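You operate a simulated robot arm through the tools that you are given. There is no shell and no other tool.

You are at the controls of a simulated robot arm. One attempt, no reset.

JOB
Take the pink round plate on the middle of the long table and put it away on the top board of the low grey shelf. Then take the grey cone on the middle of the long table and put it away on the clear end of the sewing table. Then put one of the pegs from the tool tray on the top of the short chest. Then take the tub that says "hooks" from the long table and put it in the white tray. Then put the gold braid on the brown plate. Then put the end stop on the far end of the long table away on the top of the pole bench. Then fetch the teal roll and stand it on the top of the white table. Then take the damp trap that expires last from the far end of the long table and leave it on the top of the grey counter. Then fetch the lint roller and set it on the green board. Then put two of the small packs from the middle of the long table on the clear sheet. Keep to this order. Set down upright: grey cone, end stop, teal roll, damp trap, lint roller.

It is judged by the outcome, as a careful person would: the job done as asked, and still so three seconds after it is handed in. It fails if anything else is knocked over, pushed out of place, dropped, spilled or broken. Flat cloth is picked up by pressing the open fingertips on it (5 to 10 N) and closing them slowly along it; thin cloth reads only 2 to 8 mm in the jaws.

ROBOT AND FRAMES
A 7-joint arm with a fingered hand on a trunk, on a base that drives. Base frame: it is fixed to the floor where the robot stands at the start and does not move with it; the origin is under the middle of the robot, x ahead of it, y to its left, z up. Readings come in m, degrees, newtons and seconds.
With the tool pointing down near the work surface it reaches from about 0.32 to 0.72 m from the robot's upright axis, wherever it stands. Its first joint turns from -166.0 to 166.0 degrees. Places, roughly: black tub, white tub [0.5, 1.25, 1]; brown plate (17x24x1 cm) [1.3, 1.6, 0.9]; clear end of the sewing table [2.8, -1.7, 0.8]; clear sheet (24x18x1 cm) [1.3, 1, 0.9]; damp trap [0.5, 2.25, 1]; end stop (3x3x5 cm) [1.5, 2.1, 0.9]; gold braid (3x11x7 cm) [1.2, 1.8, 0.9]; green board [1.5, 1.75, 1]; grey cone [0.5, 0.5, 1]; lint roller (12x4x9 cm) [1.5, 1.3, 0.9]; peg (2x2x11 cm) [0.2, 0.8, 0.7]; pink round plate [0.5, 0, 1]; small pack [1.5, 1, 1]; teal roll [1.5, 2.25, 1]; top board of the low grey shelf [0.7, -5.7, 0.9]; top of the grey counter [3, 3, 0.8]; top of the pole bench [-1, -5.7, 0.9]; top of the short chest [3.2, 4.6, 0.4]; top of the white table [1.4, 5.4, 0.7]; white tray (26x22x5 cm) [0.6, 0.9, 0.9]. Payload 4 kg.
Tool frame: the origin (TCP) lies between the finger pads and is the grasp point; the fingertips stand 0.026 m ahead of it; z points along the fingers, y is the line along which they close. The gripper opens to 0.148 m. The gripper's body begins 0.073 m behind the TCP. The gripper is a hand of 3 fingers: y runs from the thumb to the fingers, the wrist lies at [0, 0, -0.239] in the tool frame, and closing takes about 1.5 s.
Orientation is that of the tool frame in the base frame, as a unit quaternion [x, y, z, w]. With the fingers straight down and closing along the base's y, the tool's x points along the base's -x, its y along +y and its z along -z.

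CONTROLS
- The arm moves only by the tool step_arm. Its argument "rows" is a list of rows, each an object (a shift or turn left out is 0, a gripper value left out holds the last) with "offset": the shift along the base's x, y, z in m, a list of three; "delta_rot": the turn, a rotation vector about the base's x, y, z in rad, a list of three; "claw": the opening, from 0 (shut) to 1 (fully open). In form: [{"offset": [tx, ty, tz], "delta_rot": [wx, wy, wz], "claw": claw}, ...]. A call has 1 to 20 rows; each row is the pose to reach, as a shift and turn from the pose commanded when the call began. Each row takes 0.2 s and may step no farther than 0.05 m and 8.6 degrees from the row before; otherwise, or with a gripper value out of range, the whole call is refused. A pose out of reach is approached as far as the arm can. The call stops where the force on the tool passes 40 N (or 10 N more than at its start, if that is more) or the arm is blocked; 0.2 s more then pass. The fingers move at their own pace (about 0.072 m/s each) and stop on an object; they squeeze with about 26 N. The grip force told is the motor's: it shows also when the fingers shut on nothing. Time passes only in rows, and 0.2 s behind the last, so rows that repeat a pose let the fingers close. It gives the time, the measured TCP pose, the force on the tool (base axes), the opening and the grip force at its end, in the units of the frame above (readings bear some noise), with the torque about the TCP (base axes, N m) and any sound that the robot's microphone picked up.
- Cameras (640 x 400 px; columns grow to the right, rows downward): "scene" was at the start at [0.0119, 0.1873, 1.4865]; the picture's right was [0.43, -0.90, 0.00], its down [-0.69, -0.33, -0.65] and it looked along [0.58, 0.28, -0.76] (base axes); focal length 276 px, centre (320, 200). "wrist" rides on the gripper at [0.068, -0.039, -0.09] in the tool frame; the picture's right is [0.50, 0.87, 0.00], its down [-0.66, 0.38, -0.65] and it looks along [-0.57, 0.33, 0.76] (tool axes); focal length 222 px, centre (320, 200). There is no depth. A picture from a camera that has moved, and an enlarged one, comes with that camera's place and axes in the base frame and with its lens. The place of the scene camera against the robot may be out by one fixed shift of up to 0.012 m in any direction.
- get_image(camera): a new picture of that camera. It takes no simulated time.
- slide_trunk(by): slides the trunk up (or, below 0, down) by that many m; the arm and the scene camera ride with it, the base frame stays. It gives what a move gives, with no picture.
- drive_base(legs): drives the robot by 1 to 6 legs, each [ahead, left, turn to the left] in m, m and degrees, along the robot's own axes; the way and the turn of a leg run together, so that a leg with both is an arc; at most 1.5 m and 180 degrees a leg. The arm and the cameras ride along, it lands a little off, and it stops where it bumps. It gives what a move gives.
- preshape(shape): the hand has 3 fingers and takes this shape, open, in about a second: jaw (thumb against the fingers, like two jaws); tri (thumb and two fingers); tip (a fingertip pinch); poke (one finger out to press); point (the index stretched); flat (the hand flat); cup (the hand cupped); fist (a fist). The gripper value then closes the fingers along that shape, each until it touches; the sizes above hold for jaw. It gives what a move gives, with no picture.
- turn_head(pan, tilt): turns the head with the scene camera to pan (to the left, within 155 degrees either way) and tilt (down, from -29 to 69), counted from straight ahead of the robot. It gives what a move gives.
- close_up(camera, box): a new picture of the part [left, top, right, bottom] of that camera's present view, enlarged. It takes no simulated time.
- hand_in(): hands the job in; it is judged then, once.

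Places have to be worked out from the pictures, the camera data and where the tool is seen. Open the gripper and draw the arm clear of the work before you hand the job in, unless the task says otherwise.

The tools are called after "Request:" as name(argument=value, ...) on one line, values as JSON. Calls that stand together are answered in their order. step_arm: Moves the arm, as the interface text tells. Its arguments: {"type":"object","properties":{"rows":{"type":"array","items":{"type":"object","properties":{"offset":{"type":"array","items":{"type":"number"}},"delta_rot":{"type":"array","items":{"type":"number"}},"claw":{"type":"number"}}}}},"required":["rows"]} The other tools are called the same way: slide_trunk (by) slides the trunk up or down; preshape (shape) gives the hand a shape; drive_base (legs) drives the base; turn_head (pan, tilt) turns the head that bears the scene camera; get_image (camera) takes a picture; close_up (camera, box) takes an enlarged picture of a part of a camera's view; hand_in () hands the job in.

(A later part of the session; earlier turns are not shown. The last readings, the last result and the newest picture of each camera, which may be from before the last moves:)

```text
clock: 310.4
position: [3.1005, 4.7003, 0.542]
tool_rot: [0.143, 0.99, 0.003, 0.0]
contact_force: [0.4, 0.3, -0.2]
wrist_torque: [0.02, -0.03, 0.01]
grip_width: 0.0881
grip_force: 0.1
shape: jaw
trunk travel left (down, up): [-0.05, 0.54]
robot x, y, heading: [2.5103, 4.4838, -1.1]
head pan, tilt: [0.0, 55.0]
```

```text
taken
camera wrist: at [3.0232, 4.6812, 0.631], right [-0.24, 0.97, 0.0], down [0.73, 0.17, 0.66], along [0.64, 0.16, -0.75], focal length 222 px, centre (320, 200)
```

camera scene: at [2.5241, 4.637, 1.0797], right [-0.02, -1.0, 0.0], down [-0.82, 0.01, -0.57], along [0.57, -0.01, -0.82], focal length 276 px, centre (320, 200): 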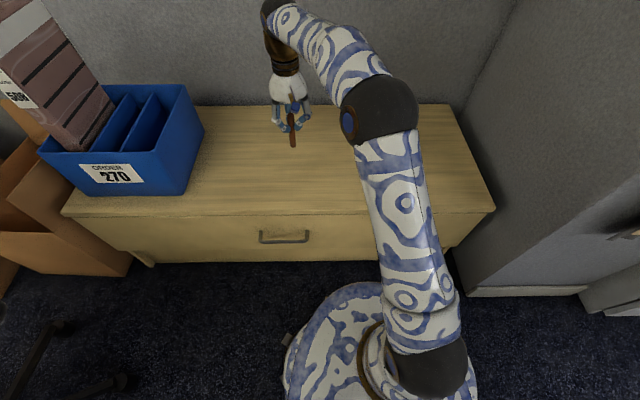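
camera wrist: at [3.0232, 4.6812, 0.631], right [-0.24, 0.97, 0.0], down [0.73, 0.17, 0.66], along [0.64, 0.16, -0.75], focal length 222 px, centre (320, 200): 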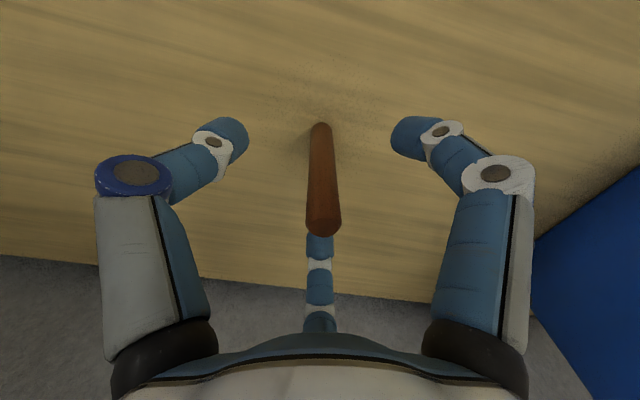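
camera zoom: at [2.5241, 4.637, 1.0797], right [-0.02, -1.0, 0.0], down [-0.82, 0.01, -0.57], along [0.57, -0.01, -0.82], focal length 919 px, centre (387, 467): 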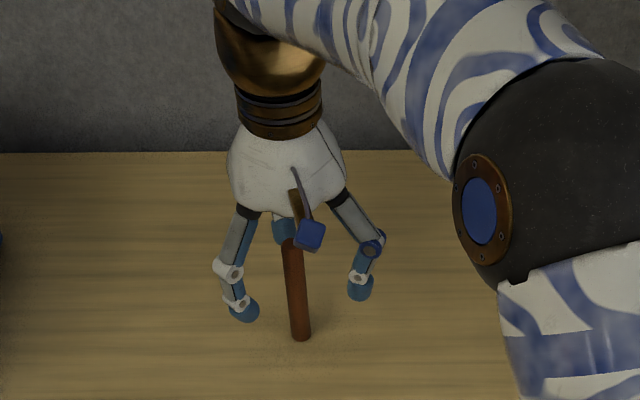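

The peg stands on its own. I raise the hand straight up, then back.

Request:
step_arm(rows=[{"offset": [0, 0, 0.02]}, {"offset": [0, 0, 0.045]}, {"offset": [0, 0, 0.075]}, {"offset": [0, 0, 0.11]}, {"offset": [0, 0, 0.15]}, {"offset": [-0.03, -0.03, 0.17]}, {"offset": [-0.06, -0.06, 0.18]}, {"offset": [-0.09, -0.09, 0.19]}, {"offset": [-0.12, -0.12, 0.2]}, {"offset": [-0.15, -0.15, 0.2]}, {"offset": [-0.18, -0.18, 0.2]}, {"offset": [-0.21, -0.21, 0.2]}])

Request:
get_image(camera="scene")

```text
clock: 313.0
position: [2.8878, 4.4897, 0.7398]
tool_rot: [0.143, 0.99, 0.002, 0.002]
contact_force: [0.4, 0.6, -0.1]
wrist_torque: [-0.01, 0.06, -0.01]
grip_width: 0.0881
grip_force: 0.1
shape: jaw
trunk travel left (down, up): [-0.05, 0.54]
robot x, y, heading: [2.5087, 4.4841, -1.1]
head pan, tilt: [0.0, 55.0]
```

```text
taken
camera scene: at [2.5242, 4.637, 1.0797], right [-0.02, -1.0, 0.0], down [-0.82, 0.01, -0.57], along [0.57, -0.01, -0.82], focal length 276 px, centre (320, 200)
```

scene: 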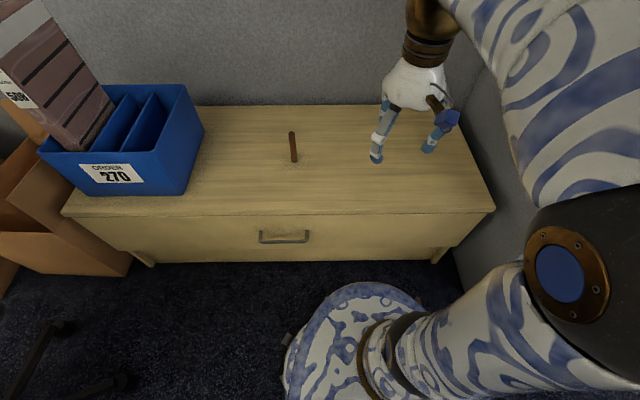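

Peg done. I raise the trunk again and drive back round to the near side of the long table for the tubs.

Request:
slide_trunk(by=0.4)

Request:
drive_base(legs=[[-1.5, -0.05, 0], [-1.5, 0, 1]])

```text
clock: 316.8
position: [2.8881, 4.4914, 1.1414]
tool_rot: [0.143, 0.99, 0.003, 0.0]
contact_force: [0.8, 0.4, 0.3]
wrist_torque: [0.01, 0.01, 0.0]
grip_width: 0.0884
grip_force: 0.1
shape: jaw
trunk travel left (down, up): [-0.45, 0.14]
robot x, y, heading: [2.5076, 4.4854, -1.0]
head pan, tilt: [0.0, 55.0]
```

```text
refused: leg 1 is longer than a leg can be; nothing moved
```

Request:
drive_base(legs=[[-1.4, -0.05, 0], [-1.4, 0, 1]])

```text
clock: 330.1
position: [0.1504, 4.5086, 1.1411]
tool_rot: [0.132, 0.991, 0.002, 0.001]
contact_force: [0.4, 0.1, 1.1]
wrist_torque: [0.0, 0.03, 0.02]
grip_width: 0.0883
grip_force: 0.1
shape: jaw
trunk travel left (down, up): [-0.45, 0.14]
robot x, y, heading: [-0.2339, 4.4944, 0.1]
head pan, tilt: [0.0, 55.0]
```

Request:
drive_base(legs=[[-0.42, 0, 0], [0, -1.3, 0]])

Request:
drive_base(legs=[[0, -1.0, 0]])

```text
clock: 338.9
position: [-0.2699, 3.168, 1.1409]
tool_rot: [0.143, 0.99, 0.003, 0.0]
contact_force: [0.5, 0.5, 0.3]
wrist_torque: [-0.01, -0.02, 0.04]
grip_width: 0.0883
grip_force: 0.1
shape: jaw
trunk travel left (down, up): [-0.45, 0.14]
robot x, y, heading: [-0.65, 3.1617, -0.7]
head pan, tilt: [0.0, 55.0]
```

```text
clock: 344.2
position: [-0.2953, 2.1291, 1.1408]
tool_rot: [0.15, 0.989, 0.003, 0.001]
contact_force: [1.0, -0.4, 0.5]
wrist_torque: [0.0, -0.02, -0.02]
grip_width: 0.0885
grip_force: 0.1
shape: jaw
trunk travel left (down, up): [-0.45, 0.14]
robot x, y, heading: [-0.6767, 2.1301, -1.6]
head pan, tilt: [0.0, 55.0]
```

Request:
drive_base(legs=[[0, -1.0, 1.6]])

Request:
turn_head(pan=0, tilt=35)

Request:
get_image(camera="scene")

```text
clock: 349.5
position: [-0.3118, 1.1298, 1.1398]
tool_rot: [0.135, 0.991, 0.003, 0.001]
contact_force: [0.4, 0.5, 0.9]
wrist_torque: [0.03, -0.02, 0.02]
grip_width: 0.0885
grip_force: 0.1
shape: jaw
trunk travel left (down, up): [-0.45, 0.14]
robot x, y, heading: [-0.6937, 1.119, 0.1]
head pan, tilt: [0.0, 55.0]
```

```text
clock: 350.3
position: [-0.313, 1.1304, 1.1392]
tool_rot: [0.135, 0.991, 0.003, 0.0]
contact_force: [-0.1, 0.3, -0.4]
wrist_torque: [0.01, 0.02, 0.0]
grip_width: 0.0884
grip_force: 0.1
shape: jaw
trunk travel left (down, up): [-0.45, 0.14]
robot x, y, heading: [-0.6913, 1.1169, -0.1]
head pan, tilt: [0.0, 35.0]
```

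```text
taken
camera scene: at [-0.6629, 1.2704, 1.5079], right [0.0, -1.0, 0.0], down [-0.57, 0.0, -0.82], along [0.82, 0.0, -0.57], focal length 276 px, centre (320, 200)
```

scene: 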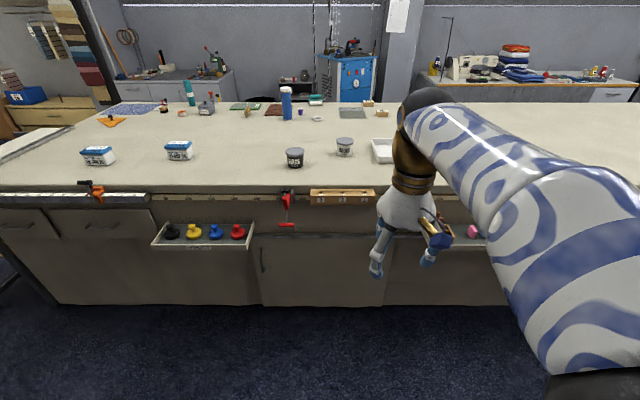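

I enlarge the two tubs to read their labels.

Request:
close_up(camera="scene", box=[270, 120, 400, 190])

Request:
close_up(camera="scene", box=[70, 120, 220, 190])

```text
4.92 times, centred on (335, 155) of scene
camera zoom: at [-0.6629, 1.2704, 1.5079], right [0.0, -1.0, 0.0], down [-0.57, 0.0, -0.82], along [0.82, 0.0, -0.57], focal length 1357 px, centre (246, 422)
```

zoom: 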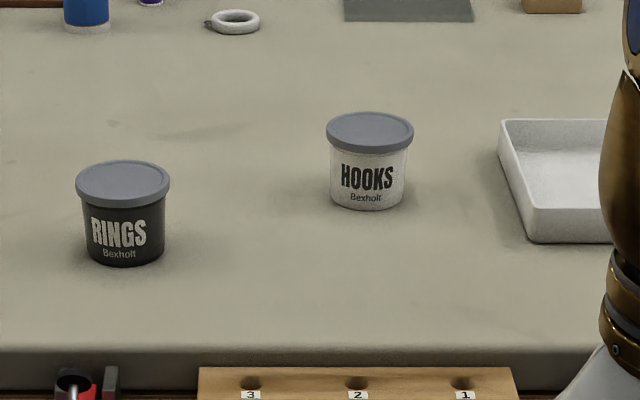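

```text
4.27 times, centred on (145, 155) of scene
camera zoom: at [-0.6629, 1.2704, 1.5079], right [0.0, -1.0, 0.0], down [-0.57, 0.0, -0.82], along [0.82, 0.0, -0.57], focal length 1176 px, centre (1067, 392)
```

zoom: 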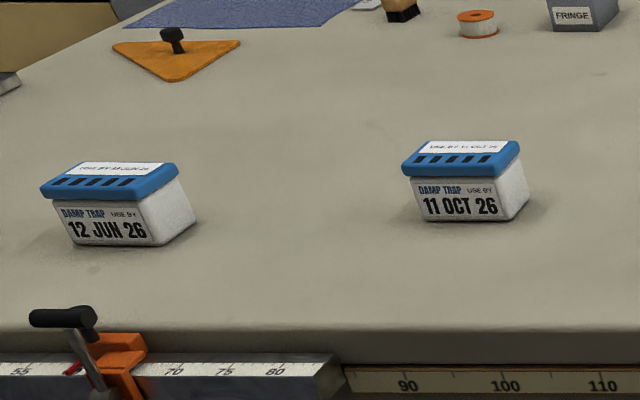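

"HOOKS" is on the white tub (≈(0.60, 1.147)). The later damp trap reads 11 OCT 26 (the one nearer the middle). I drive up to the table.

Request:
drive_base(legs=[[0.62, -0.05, 0]])

Request:
turn_head(pan=0, tilt=50)

Request:
get_image(camera="scene")

Request:
get_image(camera="wrist")

```text
clock: 353.8
position: [0.3024, 1.0895, 1.1399]
tool_rot: [0.127, 0.992, 0.002, 0.001]
contact_force: [0.2, 0.0, -1.0]
wrist_torque: [0.02, -0.02, 0.03]
grip_width: 0.0882
grip_force: 0.1
shape: jaw
trunk travel left (down, up): [-0.45, 0.14]
robot x, y, heading: [-0.0765, 1.069, 0.9]
head pan, tilt: [0.0, 35.0]
```

```text
clock: 354.5
position: [0.3031, 1.0901, 1.1407]
tool_rot: [0.126, 0.992, 0.003, 0.0]
contact_force: [1.1, -0.4, 0.6]
wrist_torque: [0.0, -0.02, 0.01]
grip_width: 0.0883
grip_force: 0.0
shape: jaw
trunk travel left (down, up): [-0.45, 0.14]
robot x, y, heading: [-0.0781, 1.0702, 1.2]
head pan, tilt: [0.0, 50.0]
```

```text
taken
camera scene: at [-0.0609, 1.2239, 1.4863], right [0.02, -1.0, 0.0], down [-0.77, -0.01, -0.64], along [0.64, 0.01, -0.77], focal length 276 px, centre (320, 200)
```

scene: 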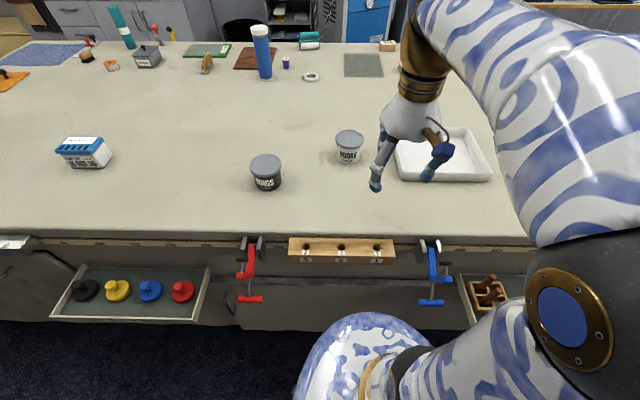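

```text
taken
camera wrist: at [0.2273, 1.0686, 1.2301], right [-0.27, 0.96, 0.0], down [0.73, 0.2, 0.66], along [0.63, 0.18, -0.75], focal length 222 px, centre (320, 200)
```

wrist: 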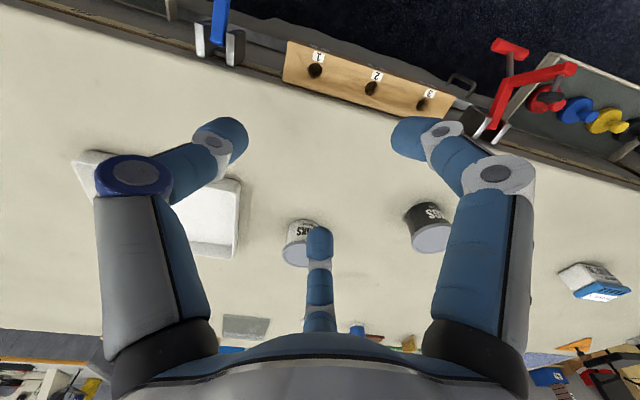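

I move above the HOOKS tub with the hand fully open and re-measure from the wrist.

Request:
step_arm(rows=[{"offset": [0.038, 0.007, 0.0], "claw": 1.0}, {"offset": [0.076, 0.014, 0.0], "claw": 1.0}, {"offset": [0.114, 0.021, 0.0], "claw": 1.0}, {"offset": [0.152, 0.028, 0.0], "claw": 1.0}, {"offset": [0.19, 0.036, 0.0], "claw": 1.0}, {"offset": [0.228, 0.043, 0.0], "claw": 1.0}, {"offset": [0.266, 0.05, 0.0], "claw": 1.0}, {"offset": [0.304, 0.057, -0.01], "claw": 1.0}, {"offset": [0.304, 0.057, -0.01], "claw": 1.0}])

Request:
get_image(camera="wrist")

Request:
close_up(camera="wrist", box=[260, 20, 400, 140])

```text
clock: 356.5
position: [0.5453, 1.1386, 1.1247]
tool_rot: [0.126, 0.992, 0.003, 0.001]
contact_force: [0.5, 0.0, -0.7]
wrist_torque: [-0.02, 0.03, 0.01]
grip_width: 0.1481
grip_force: 0.1
shape: jaw
out of reach, approached as far as the arm can: row 7, 8, 9
trunk travel left (down, up): [-0.45, 0.14]
robot x, y, heading: [-0.0783, 1.0723, 0.9]
head pan, tilt: [0.0, 50.0]
```

```text
taken
camera wrist: at [0.4694, 1.1169, 1.2133], right [-0.27, 0.96, 0.0], down [0.73, 0.2, 0.66], along [0.63, 0.18, -0.75], focal length 222 px, centre (320, 200)
```

wrist: 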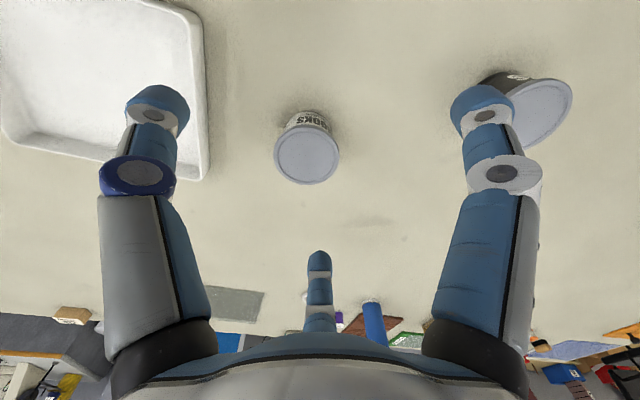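

```text
3.33 times, centred on (330, 80) of wrist
camera zoom: at [0.4694, 1.1169, 1.2133], right [-0.27, 0.96, 0.0], down [0.73, 0.2, 0.66], along [0.63, 0.18, -0.75], focal length 740 px, centre (287, 600)
```

zoom: 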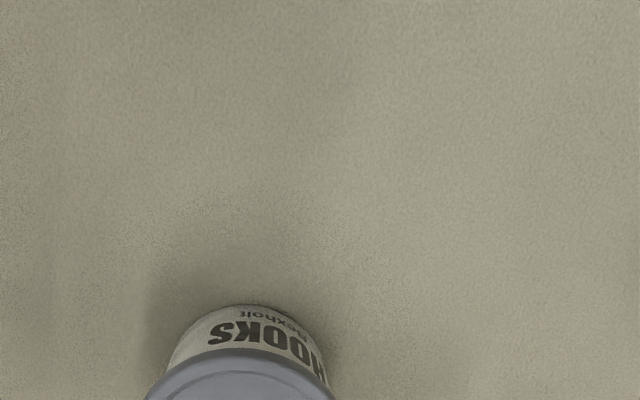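

The tub is at (0.600, 1.138) but the arm ran out of reach up here; I drive 7 cm closer.

Request:
drive_base(legs=[[0.07, 0, -1.0]])

Request:
get_image(camera="wrist")

```text
clock: 357.6
position: [0.6186, 1.1261, 1.1226]
tool_rot: [0.136, 0.991, 0.003, 0.001]
contact_force: [0.8, 0.6, -0.2]
wrist_torque: [-0.01, 0.02, 0.0]
grip_width: 0.1479
grip_force: 0.0
shape: jaw
trunk travel left (down, up): [-0.45, 0.14]
robot x, y, heading: [-0.0092, 1.0703, -0.3]
head pan, tilt: [0.0, 50.0]
```

```text
taken
camera wrist: at [0.5411, 1.106, 1.2135], right [-0.25, 0.97, 0.0], down [0.73, 0.18, 0.66], along [0.64, 0.17, -0.75], focal length 222 px, centre (320, 200)
```

wrist: 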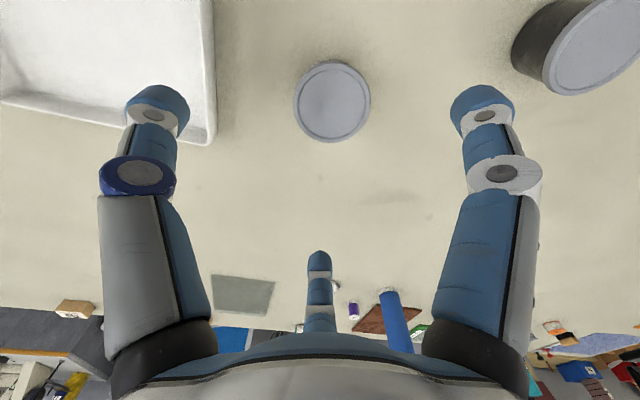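

The tub's centre is (0.611, 1.137), lid at ≈0.96. I centre over it and descend with the hand fully open.

Request:
step_arm(rows=[{"offset": [-0.006, 0.012, -0.01]}, {"offset": [-0.006, 0.012, -0.05]}, {"offset": [-0.006, 0.012, -0.09]}, {"offset": [-0.006, 0.012, -0.12]}, {"offset": [-0.006, 0.012, -0.12]}])

Request:
get_image(camera="wrist")

Request:
close_up(camera="scene", box=[280, 80, 440, 200])

```text
clock: 358.8
position: [0.6103, 1.1355, 1.0057]
tool_rot: [0.137, 0.991, 0.002, 0.001]
contact_force: [-0.4, 0.4, -0.6]
wrist_torque: [0.01, 0.01, -0.01]
grip_width: 0.148
grip_force: 0.0
shape: jaw
out of reach, approached as far as the arm can: row 1
trunk travel left (down, up): [-0.45, 0.14]
robot x, y, heading: [-0.0086, 1.0711, -0.3]
head pan, tilt: [0.0, 50.0]
```

```text
taken
camera wrist: at [0.5337, 1.1158, 1.0939], right [-0.25, 0.97, 0.0], down [0.73, 0.18, 0.66], along [0.64, 0.17, -0.75], focal length 222 px, centre (320, 200)
```

wrist: 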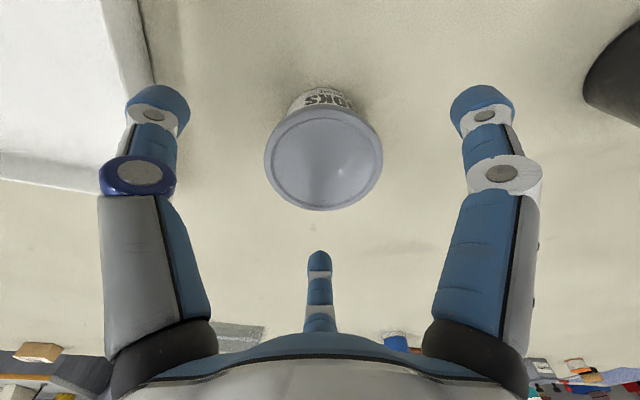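

```text
3.33 times, centred on (360, 140) of scene
camera zoom: at [0.0133, 1.2241, 1.4862], right [0.0, -1.0, 0.0], down [-0.77, 0.0, -0.64], along [0.64, 0.0, -0.77], focal length 919 px, centre (187, 400)
```

zoom: 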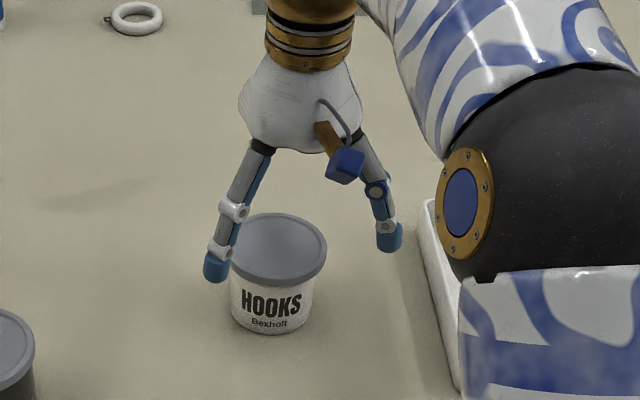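

Well centred; I descend to grip height (TCP ≈0.935).

Request:
step_arm(rows=[{"offset": [0.004, 0.002, -0.02]}, {"offset": [0.004, 0.002, -0.04]}, {"offset": [0.004, 0.002, -0.06]}, {"offset": [0.004, 0.002, -0.07]}, {"offset": [0.004, 0.002, -0.07]}])

Request:
get_image(camera="wrist")

Request:
close_up(camera="scene", box=[280, 80, 440, 200])

```text
clock: 360.0
position: [0.6156, 1.1372, 0.9325]
tool_rot: [0.136, 0.991, 0.002, 0.001]
contact_force: [-0.5, -0.3, 0.2]
wrist_torque: [-0.03, 0.04, 0.01]
grip_width: 0.1479
grip_force: 0.2
shape: jaw
trunk travel left (down, up): [-0.45, 0.14]
robot x, y, heading: [-0.0057, 1.0712, -0.3]
head pan, tilt: [0.0, 50.0]
```

```text
taken
camera wrist: at [0.5394, 1.1176, 1.0222], right [-0.25, 0.97, 0.0], down [0.73, 0.18, 0.66], along [0.64, 0.17, -0.75], focal length 222 px, centre (320, 200)
```

wrist: 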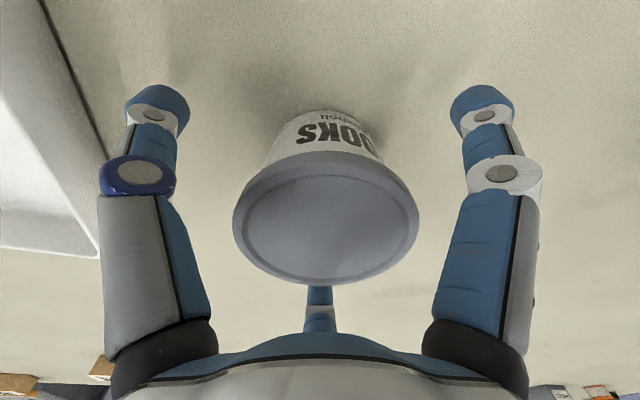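

```text
3.33 times, centred on (360, 140) of scene
camera zoom: at [0.0133, 1.2241, 1.4862], right [0.0, -1.0, 0.0], down [-0.77, 0.0, -0.64], along [0.64, 0.0, -0.77], focal length 919 px, centre (187, 400)
```

zoom: 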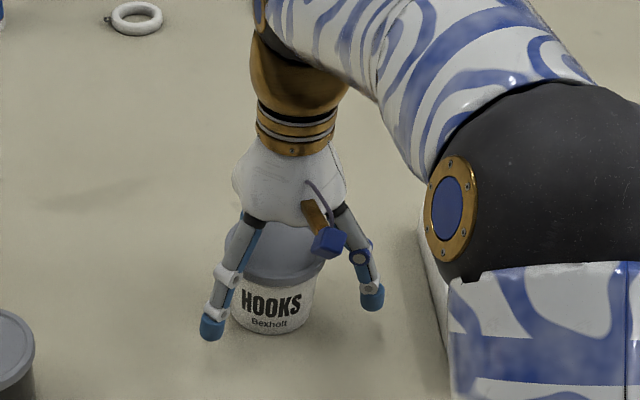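

The tub stands inside the fingers. I close on it.

Request:
step_arm(rows=[{"claw": 0.85}, {"claw": 0.75}, {"claw": 0.65}, {"claw": 0.5}, {"claw": 0.3}, {"claw": 0.1}, {"claw": 0.0}, {"claw": 0.0}])

Request:
get_image(camera="wrist")

Request:
close_up(camera="scene", box=[280, 80, 440, 200])

```text
clock: 361.8
position: [0.616, 1.137, 0.9323]
tool_rot: [0.137, 0.991, 0.003, 0.001]
contact_force: [0.9, 0.4, 0.2]
wrist_torque: [-0.04, 0.0, 0.0]
grip_width: 0.0681
grip_force: 26.0
shape: jaw
trunk travel left (down, up): [-0.45, 0.14]
robot x, y, heading: [-0.0078, 1.0743, -0.1]
head pan, tilt: [0.0, 50.0]
```

```text
taken
camera wrist: at [0.5395, 1.1177, 1.0222], right [-0.25, 0.97, 0.0], down [0.73, 0.18, 0.66], along [0.64, 0.17, -0.75], focal length 222 px, centre (320, 200)
```

wrist: 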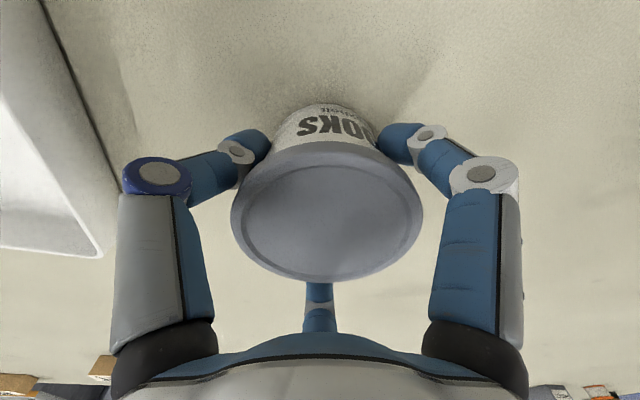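

```text
3.33 times, centred on (360, 140) of scene
camera zoom: at [0.0136, 1.2241, 1.4862], right [0.0, -1.0, 0.0], down [-0.77, 0.0, -0.64], along [0.64, 0.0, -0.77], focal length 919 px, centre (187, 400)
```

zoom: 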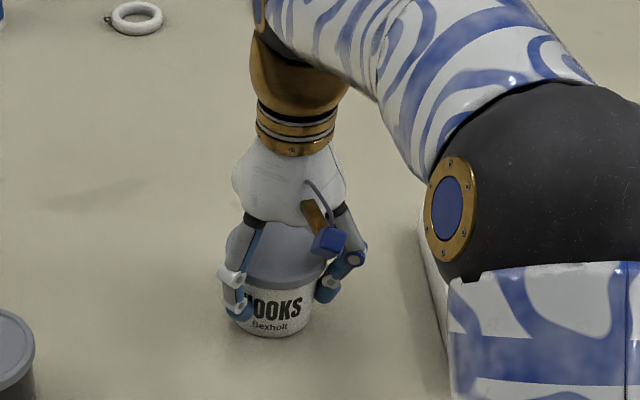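

Gripped at 68 mm. I lift it slightly, then carry it over the white tray (centre ≈(0.61, 0.88)).

Request:
step_arm(rows=[{"offset": [0, 0, 0.01]}, {"offset": [0, 0, 0.03]}, {"offset": [0, 0, 0.06]}, {"offset": [0, 0, 0.1]}, {"offset": [0, 0, 0.12]}, {"offset": [0, -0.04, 0.12]}, {"offset": [0, -0.08, 0.12]}, {"offset": [0, -0.12, 0.12]}, {"offset": [0, -0.16, 0.12]}, {"offset": [0, -0.2, 0.12]}, {"offset": [0, -0.24, 0.12]}, {"offset": [0, -0.25, 0.12]}])

Request:
get_image(camera="wrist")

Request:
get_image(camera="scene")

```text
clock: 364.4
position: [0.6143, 0.8903, 1.0522]
tool_rot: [0.137, 0.991, 0.003, 0.001]
contact_force: [-0.3, -0.7, -3.4]
wrist_torque: [0.0, -0.03, 0.0]
grip_width: 0.0678
grip_force: 25.8
shape: jaw
trunk travel left (down, up): [-0.45, 0.14]
robot x, y, heading: [-0.0038, 1.0716, 0.0]
head pan, tilt: [0.0, 50.0]
```

```text
taken
camera wrist: at [0.5379, 0.8696, 1.1431], right [-0.25, 0.97, 0.0], down [0.73, 0.18, 0.66], along [0.64, 0.17, -0.75], focal length 222 px, centre (320, 200)
```

wrist: 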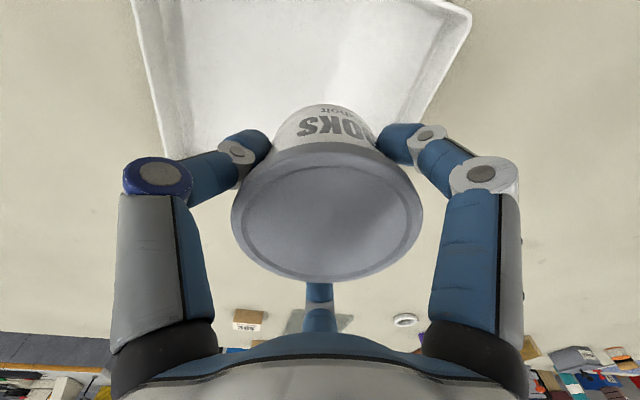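

```text
taken
camera scene: at [0.0136, 1.2238, 1.4863], right [0.0, -1.0, 0.0], down [-0.77, 0.0, -0.64], along [0.64, 0.0, -0.77], focal length 276 px, centre (320, 200)
```

scene: 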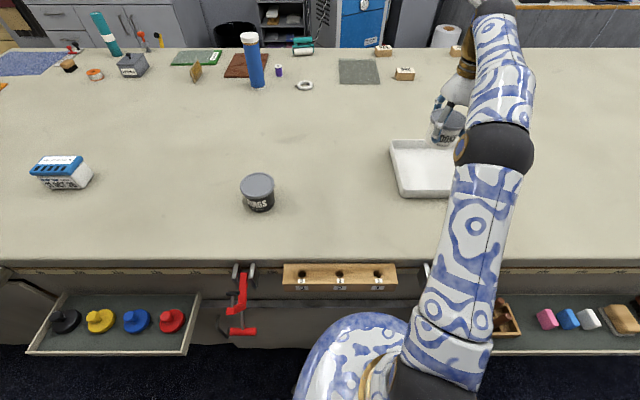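

Re-triangulating, the tray's centre is about (0.613, 0.857) and the table top is nearer z≈0.88. I shift 3 cm further right and lower toward the tray floor.

Request:
step_arm(rows=[{"offset": [0, -0.032, 0]}, {"offset": [0, -0.032, -0.03]}, {"offset": [0, -0.032, -0.06]}, {"offset": [0, -0.032, -0.08]}, {"offset": [0, -0.032, -0.09]}])

Request:
get_image(camera="wrist")

Request:
close_up(camera="scene", box=[370, 80, 500, 210])

```text
clock: 365.6
position: [0.6152, 0.8587, 0.9631]
tool_rot: [0.136, 0.991, 0.001, 0.001]
contact_force: [0.5, -0.5, -3.7]
wrist_torque: [-0.07, -0.01, -0.02]
grip_width: 0.0681
grip_force: 26.3
shape: jaw
trunk travel left (down, up): [-0.45, 0.14]
robot x, y, heading: [-0.0092, 1.0704, -0.2]
head pan, tilt: [0.0, 50.0]
```

```text
taken
camera wrist: at [0.5398, 0.8392, 1.0529], right [-0.25, 0.97, 0.0], down [0.73, 0.18, 0.66], along [0.64, 0.17, -0.75], focal length 222 px, centre (320, 200)
```

wrist: 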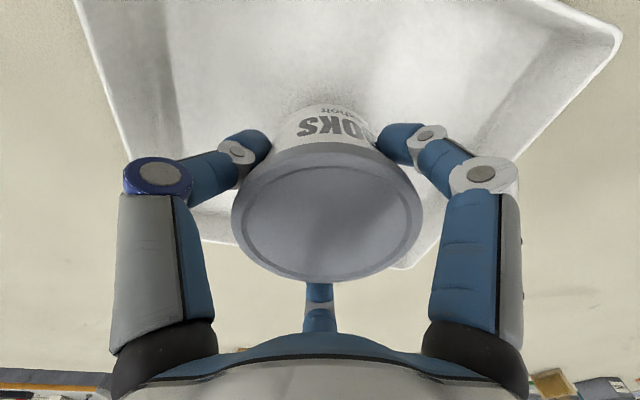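

```text
3.08 times, centred on (435, 145) of scene
camera zoom: at [0.0136, 1.2239, 1.4863], right [0.0, -1.0, 0.0], down [-0.77, 0.0, -0.64], along [0.64, 0.0, -0.77], focal length 848 px, centre (-34, 369)
```

zoom: 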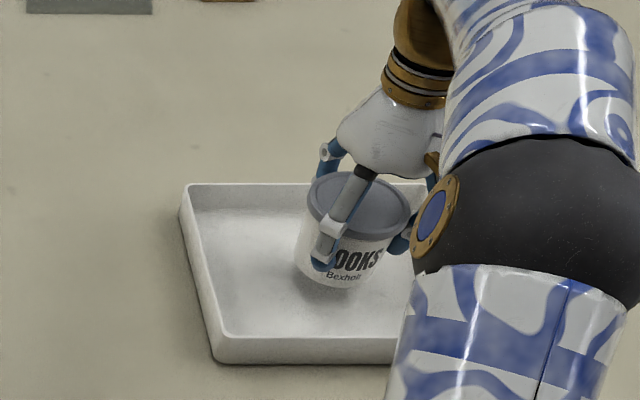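

The tub hangs inside the tray, a few cm above its floor. I creep down.

Request:
step_arm(rows=[{"offset": [0, 0, -0.004]}, {"offset": [0, 0, -0.008]}])

```text
clock: 366.2
position: [0.6168, 0.8577, 0.9566]
tool_rot: [0.137, 0.991, 0.003, 0.001]
contact_force: [0.0, 0.1, -3.0]
wrist_torque: [-0.03, 0.01, 0.0]
grip_width: 0.068
grip_force: 26.0
shape: jaw
trunk travel left (down, up): [-0.45, 0.14]
robot x, y, heading: [-0.0045, 1.0724, -0.5]
head pan, tilt: [0.0, 50.0]
```

Request:
step_arm(rows=[{"offset": [0, 0, -0.004]}, {"offset": [0, 0, -0.008]}])

```text
clock: 366.8
position: [0.6174, 0.8594, 0.9483]
tool_rot: [0.137, 0.991, 0.002, 0.002]
contact_force: [1.1, 0.2, -2.5]
wrist_torque: [-0.03, 0.05, -0.01]
grip_width: 0.068
grip_force: 25.8
shape: jaw
trunk travel left (down, up): [-0.45, 0.14]
robot x, y, heading: [-0.0048, 1.0711, -0.3]
head pan, tilt: [0.0, 50.0]
```

Request:
step_arm(rows=[{"offset": [0, 0, -0.003]}, {"offset": [0, 0, -0.006]}])

```text
clock: 367.4
position: [0.6158, 0.858, 0.942]
tool_rot: [0.137, 0.991, 0.002, 0.002]
contact_force: [0.0, -0.8, -3.1]
wrist_torque: [-0.03, 0.01, -0.02]
grip_width: 0.0679
grip_force: 25.9
shape: jaw
trunk travel left (down, up): [-0.45, 0.14]
robot x, y, heading: [-0.007, 1.0714, -0.3]
head pan, tilt: [0.0, 50.0]
```

Request:
step_arm(rows=[{"offset": [0, 0, -0.002]}, {"offset": [0, 0, -0.004]}])

```text
clock: 368.0
position: [0.6168, 0.8578, 0.9376]
tool_rot: [0.137, 0.991, 0.002, 0.002]
contact_force: [-1.1, 0.7, -2.0]
wrist_torque: [-0.02, -0.01, -0.01]
grip_width: 0.068
grip_force: 25.9
shape: jaw
trunk travel left (down, up): [-0.45, 0.14]
robot x, y, heading: [-0.0064, 1.0703, -0.3]
head pan, tilt: [0.0, 50.0]
```

Request:
step_arm(rows=[{"offset": [0, 0, -0.001]}, {"offset": [0, 0, -0.002]}])

```text
clock: 368.6
position: [0.6163, 0.8581, 0.9362]
tool_rot: [0.136, 0.991, 0.003, 0.001]
contact_force: [0.8, 0.1, 0.6]
wrist_torque: [-0.01, 0.0, -0.01]
grip_width: 0.0679
grip_force: 26.2
shape: jaw
trunk travel left (down, up): [-0.45, 0.14]
robot x, y, heading: [-0.0095, 1.0665, 0.0]
head pan, tilt: [0.0, 50.0]
```

The weight is now on the tray floor. I open enough to clear the lid and check before rising.

Request:
step_arm(rows=[{"claw": 0.55}, {"claw": 0.65}, {"claw": 0.75}, {"claw": 0.78}, {"claw": 0.78}])

Request:
get_image(camera="wrist")

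Request:
close_up(camera="scene", box=[370, 80, 500, 210])

```text
clock: 369.8
position: [0.6169, 0.8578, 0.9368]
tool_rot: [0.137, 0.991, 0.003, 0.002]
contact_force: [0.0, 0.0, -0.1]
wrist_torque: [0.0, -0.02, -0.02]
grip_width: 0.115
grip_force: 0.1
shape: jaw
trunk travel left (down, up): [-0.45, 0.14]
robot x, y, heading: [-0.008, 1.074, -0.6]
head pan, tilt: [0.0, 50.0]
```

```text
taken
camera wrist: at [0.5398, 0.8378, 1.0254], right [-0.25, 0.97, 0.0], down [0.73, 0.18, 0.66], along [0.64, 0.17, -0.75], focal length 222 px, centre (320, 200)
```

wrist: 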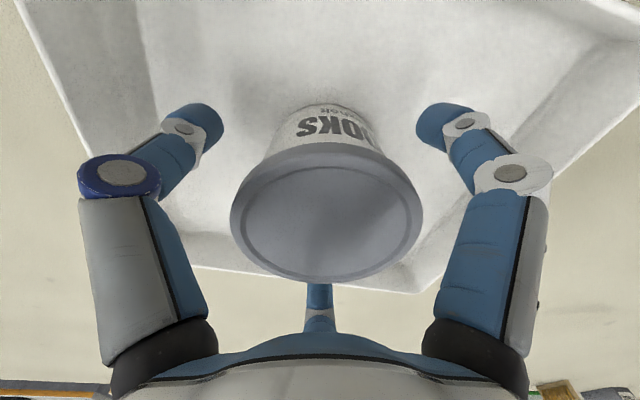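

```text
3.08 times, centred on (435, 145) of scene
camera zoom: at [0.0133, 1.224, 1.4862], right [0.0, -1.0, 0.0], down [-0.77, 0.0, -0.64], along [0.64, 0.0, -0.77], focal length 848 px, centre (-34, 369)
```

zoom: 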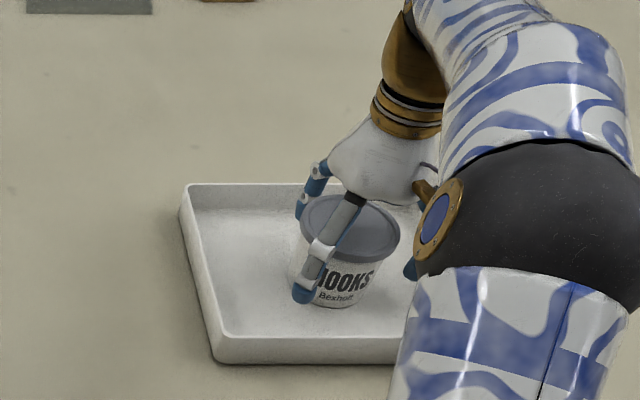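

The tub stands in the tray and the fingers are clear of it. I rise straight up and retract.

Request:
step_arm(rows=[{"offset": [0, 0, 0.03]}, {"offset": [0, 0, 0.07]}, {"offset": [0, 0, 0.11]}, {"offset": [-0.01, 0.01, 0.15]}, {"offset": [-0.04, 0.03, 0.18]}, {"offset": [-0.08, 0.05, 0.2]}, {"offset": [-0.12, 0.07, 0.21]}, {"offset": [-0.16, 0.1, 0.21]}, {"offset": [-0.19, 0.13, 0.21]}, {"offset": [-0.22, 0.16, 0.21]}, {"offset": [-0.24, 0.19, 0.21]}])

Request:
get_image(camera="scene")

```text
clock: 372.2
position: [0.3724, 1.0475, 1.1468]
tool_rot: [0.137, 0.991, 0.002, 0.001]
contact_force: [-0.6, -0.7, 0.2]
wrist_torque: [0.02, 0.0, 0.03]
grip_width: 0.1151
grip_force: 0.1
shape: jaw
trunk travel left (down, up): [-0.45, 0.14]
robot x, y, heading: [-0.0035, 1.0716, -0.2]
head pan, tilt: [0.0, 50.0]
```

```text
taken
camera scene: at [0.0129, 1.2242, 1.4862], right [0.0, -1.0, 0.0], down [-0.77, 0.0, -0.64], along [0.64, 0.0, -0.77], focal length 276 px, centre (320, 200)
```

scene: 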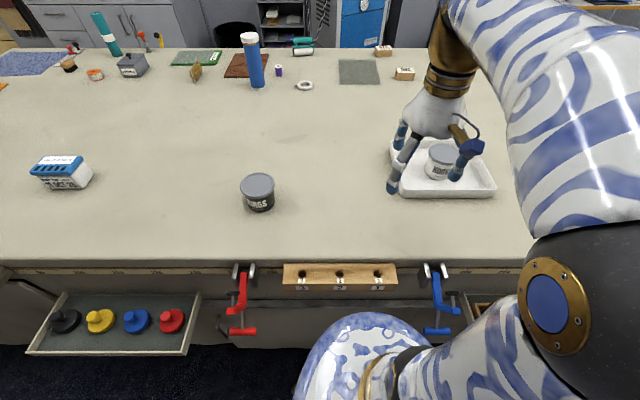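

HOOKS is in the tray. The gold braid and brown plate are on the far side of the table, so I'll go round the left end to the other side.

Request:
drive_base(legs=[[-0.68, 0, 0], [0, 0, 90], [1.3, 0, 0]])

```text
clock: 385.8
position: [-0.5834, 2.7525, 1.1477]
tool_rot: [-0.584, 0.812, 0.003, -0.001]
contact_force: [-0.1, 0.2, 0.1]
wrist_torque: [-0.01, 0.02, -0.01]
grip_width: 0.1152
grip_force: 0.0
shape: jaw
trunk travel left (down, up): [-0.45, 0.14]
robot x, y, heading: [-0.6281, 2.378, 87.0]
head pan, tilt: [0.0, 50.0]
```

Request:
drive_base(legs=[[1.4, 0, 3]])

Request:
turn_head(pan=-95, tilt=25)

Request:
get_image(camera="scene")

```text
clock: 392.8
position: [-0.5901, 4.1626, 1.147]
tool_rot: [-0.615, 0.788, 0.002, -0.001]
contact_force: [-0.4, -1.0, 1.0]
wrist_torque: [0.01, -0.01, -0.01]
grip_width: 0.1151
grip_force: 0.0
shape: jaw
trunk travel left (down, up): [-0.45, 0.14]
robot x, y, heading: [-0.6032, 3.7825, 91.2]
head pan, tilt: [0.0, 50.0]
```

```text
clock: 394.5
position: [-0.5909, 4.1622, 1.1465]
tool_rot: [-0.614, 0.789, 0.003, -0.001]
contact_force: [0.2, 0.2, 0.1]
wrist_torque: [0.0, 0.02, 0.01]
grip_width: 0.115
grip_force: 0.0
shape: jaw
trunk travel left (down, up): [-0.45, 0.14]
robot x, y, heading: [-0.6057, 3.7827, 91.8]
head pan, tilt: [-95.0, 25.0]
```

```text
taken
camera scene: at [-0.6578, 3.7151, 1.5237], right [-0.06, -1.0, 0.0], down [-0.42, 0.03, -0.91], along [0.9, -0.06, -0.42], focal length 276 px, centre (320, 200)
```

scene: 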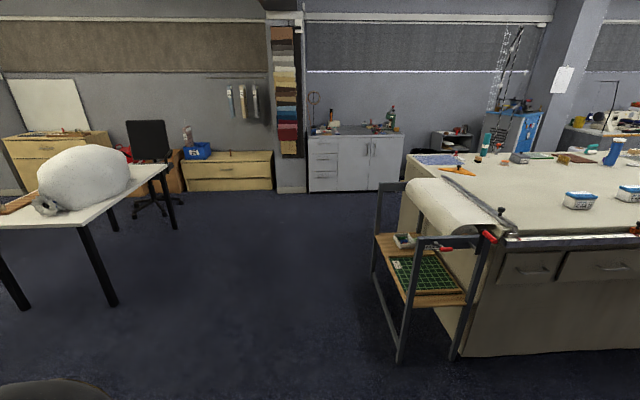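

The passage between the cart, white table and grey counter is clear. I drive sideways east at y≈3.8, then turn to face the table from its far side.

Request:
drive_base(legs=[[0, -1.3, -1.5], [0, -1.35, 0], [0, 0, 90]])

Request:
turn_head(pan=60, tilt=30)

Request:
get_image(camera="scene")

```text
clock: 411.0
position: [1.6167, 3.8174, 1.1457]
tool_rot: [0.993, -0.118, -0.001, 0.002]
contact_force: [0.4, 0.6, 0.2]
wrist_torque: [0.02, 0.04, -0.02]
grip_width: 0.1151
grip_force: 0.2
shape: jaw
trunk travel left (down, up): [-0.45, 0.14]
robot x, y, heading: [1.9955, 3.8084, -178.5]
head pan, tilt: [-95.0, 25.0]
```

```text
clock: 413.4
position: [1.6159, 3.8169, 1.1466]
tool_rot: [0.993, -0.118, -0.002, 0.003]
contact_force: [-0.8, 0.4, 0.9]
wrist_torque: [-0.02, -0.03, 0.0]
grip_width: 0.1153
grip_force: 0.0
shape: jaw
trunk travel left (down, up): [-0.45, 0.14]
robot x, y, heading: [2.0004, 3.8078, -178.1]
head pan, tilt: [60.0, 30.0]
```

```text
taken
camera scene: at [2.0218, 3.5842, 1.5158], right [-0.88, 0.47, 0.0], down [0.24, 0.44, -0.87], along [-0.41, -0.76, -0.5], focal length 276 px, centre (320, 200)
```

scene: 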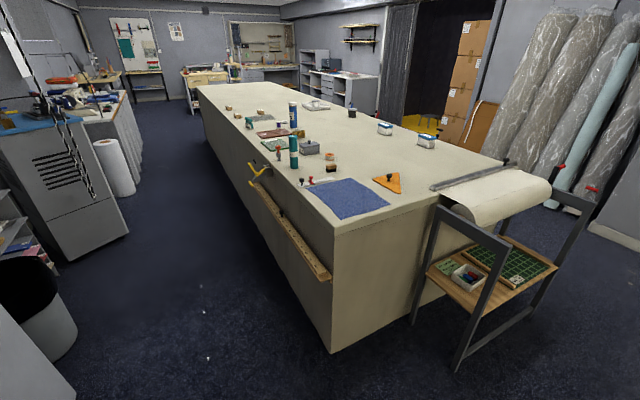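

The far side is clear: table edge x≈1.52 with a wooden rail to ≈1.6, obstacles only beyond x≈2.6. I slide south along it to the gold braid's place.

Request:
drive_base(legs=[[0, 1.0, -1.9], [0, 1.05, 0]])

Request:
turn_head(pan=0, tilt=45)

Request:
get_image(camera="scene")

```text
clock: 423.5
position: [1.6805, 1.7934, 1.1474]
tool_rot: [0.993, -0.121, -0.001, 0.002]
contact_force: [-0.4, -0.3, -0.3]
wrist_torque: [0.03, 0.01, -0.01]
grip_width: 0.1154
grip_force: 0.1
shape: jaw
trunk travel left (down, up): [-0.45, 0.14]
robot x, y, heading: [2.0607, 1.7784, -178.3]
head pan, tilt: [60.0, 30.0]
```

```text
clock: 424.8
position: [1.6814, 1.793, 1.147]
tool_rot: [0.993, -0.121, -0.001, 0.003]
contact_force: [0.1, -0.2, -0.3]
wrist_torque: [-0.02, -0.01, 0.0]
grip_width: 0.115
grip_force: 0.1
shape: jaw
trunk travel left (down, up): [-0.45, 0.14]
robot x, y, heading: [2.0646, 1.7833, -178.8]
head pan, tilt: [0.0, 45.0]
```

```text
taken
camera scene: at [2.0474, 1.6354, 1.4932], right [-0.03, 1.0, 0.0], down [0.71, 0.02, -0.71], along [-0.71, -0.02, -0.71], focal length 276 px, centre (320, 200)
```

scene: 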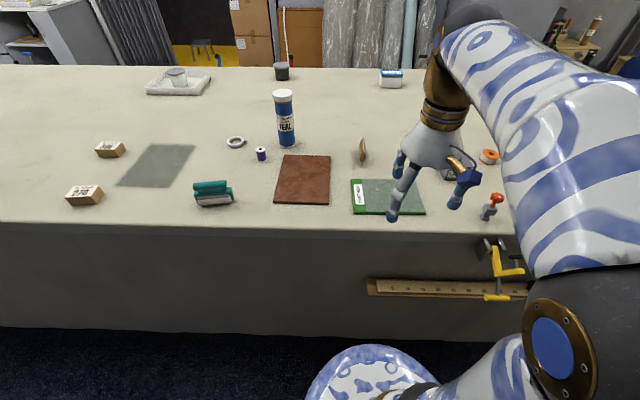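

I can now see most of the far-side objects. I enlarge to read labels and see the braid and brown plate.

Request:
close_up(camera="scene", box=[250, 80, 440, 225])

Request:
close_up(camera="scene", box=[50, 80, 250, 225])

Request:
get_image(camera="wrist")

```text
2.76 times, centred on (345, 152) of scene
camera zoom: at [2.0474, 1.6354, 1.4932], right [-0.03, 1.0, 0.0], down [0.71, 0.02, -0.71], along [-0.71, -0.02, -0.71], focal length 760 px, centre (251, 331)
```

zoom: 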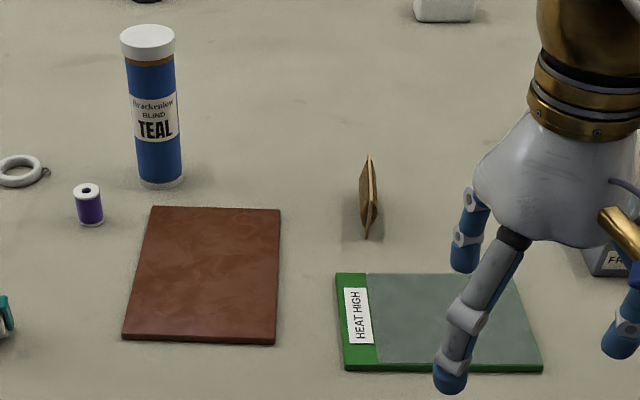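

```text
2.76 times, centred on (150, 152) of scene
camera zoom: at [2.0474, 1.6354, 1.4932], right [-0.03, 1.0, 0.0], down [0.71, 0.02, -0.71], along [-0.71, -0.02, -0.71], focal length 760 px, centre (789, 331)
```

zoom: 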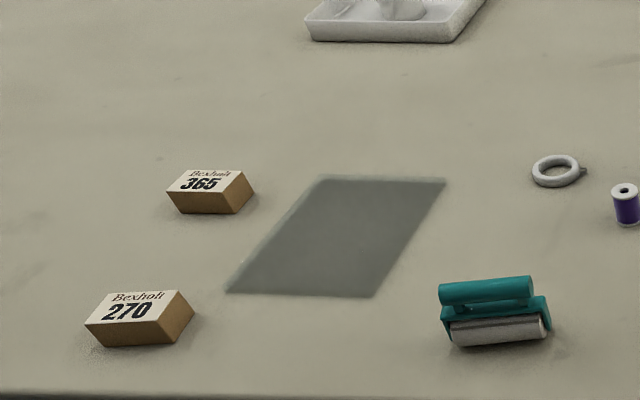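

```text
taken
camera wrist: at [1.7564, 1.8153, 1.2363], right [0.28, -0.96, 0.0], down [-0.73, -0.21, 0.66], along [-0.63, -0.19, -0.75], focal length 222 px, centre (320, 200)
```

wrist: 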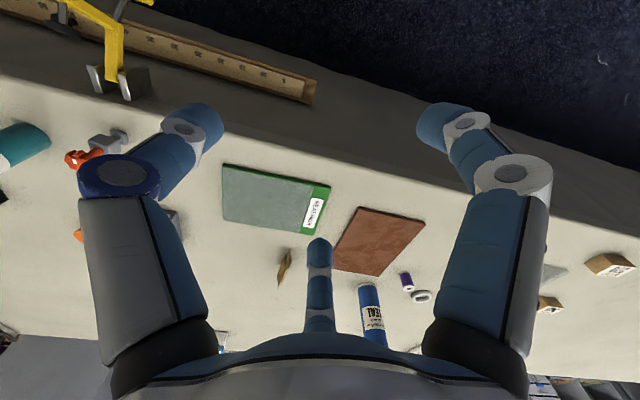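

I zoom on the gold braid to see its shape and pose.

Request:
close_up(camera="scene", box=[335, 120, 395, 175])

Request:
close_up(camera="wrist", box=[240, 220, 340, 300])

```text
7.27 times, centred on (365, 148) of scene
camera zoom: at [2.0474, 1.6354, 1.4932], right [-0.03, 1.0, 0.0], down [0.71, 0.02, -0.71], along [-0.71, -0.02, -0.71], focal length 2004 px, centre (-7, 582)
```

zoom: 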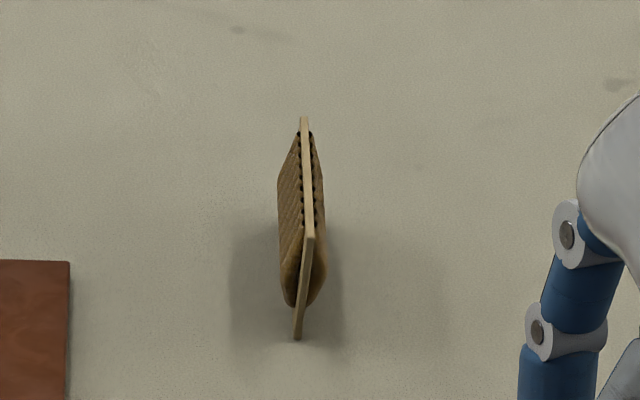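

```text
5.00 times, centred on (290, 260) of wrist
camera zoom: at [1.7564, 1.8153, 1.2363], right [0.28, -0.96, 0.0], down [-0.73, -0.21, 0.66], along [-0.63, -0.19, -0.75], focal length 1111 px, centre (470, -100)
```

zoom: 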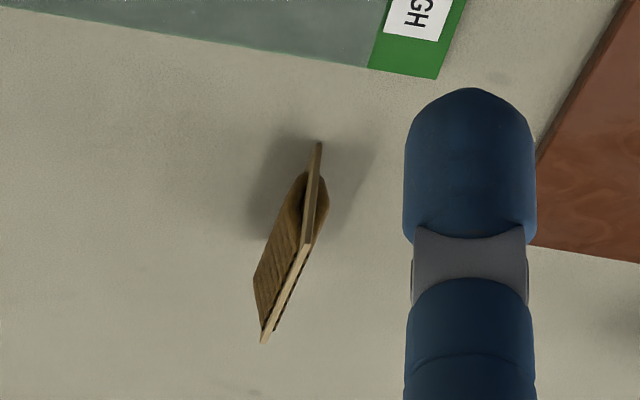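

The braid is a wound card standing on its long edge, along x: from about (1.26) to (1.16), y≈1.768, ~7 cm tall. The brown plate spans x≈1.21–1.46, y≈1.48–1.65. I drive 0.22 m closer.

Request:
drive_base(legs=[[0.22, 0, -1.2]])

Request:
get_image(camera="scene")

Request:
get_image(camera="wrist")

```text
clock: 426.5
position: [1.4626, 1.7943, 1.1468]
tool_rot: [0.992, -0.129, -0.001, 0.003]
contact_force: [-0.3, -0.5, -0.5]
wrist_torque: [-0.04, 0.01, 0.01]
grip_width: 0.1152
grip_force: 0.0
shape: jaw
trunk travel left (down, up): [-0.45, 0.14]
robot x, y, heading: [1.8391, 1.7822, -179.4]
head pan, tilt: [0.0, 45.0]
```

```text
taken
camera scene: at [1.8249, 1.6314, 1.4931], right [-0.01, 1.0, 0.0], down [0.71, 0.01, -0.71], along [-0.71, -0.01, -0.71], focal length 276 px, centre (320, 200)
```

scene: 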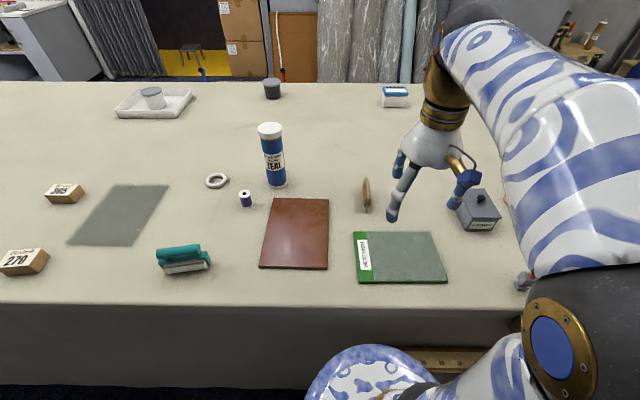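

```text
taken
camera wrist: at [1.5369, 1.8158, 1.2362], right [0.26, -0.97, 0.0], down [-0.73, -0.19, 0.66], along [-0.63, -0.18, -0.75], focal length 222 px, centre (320, 200)
```

wrist: 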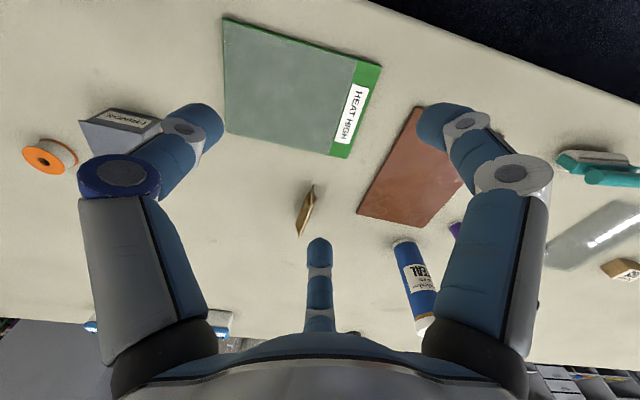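

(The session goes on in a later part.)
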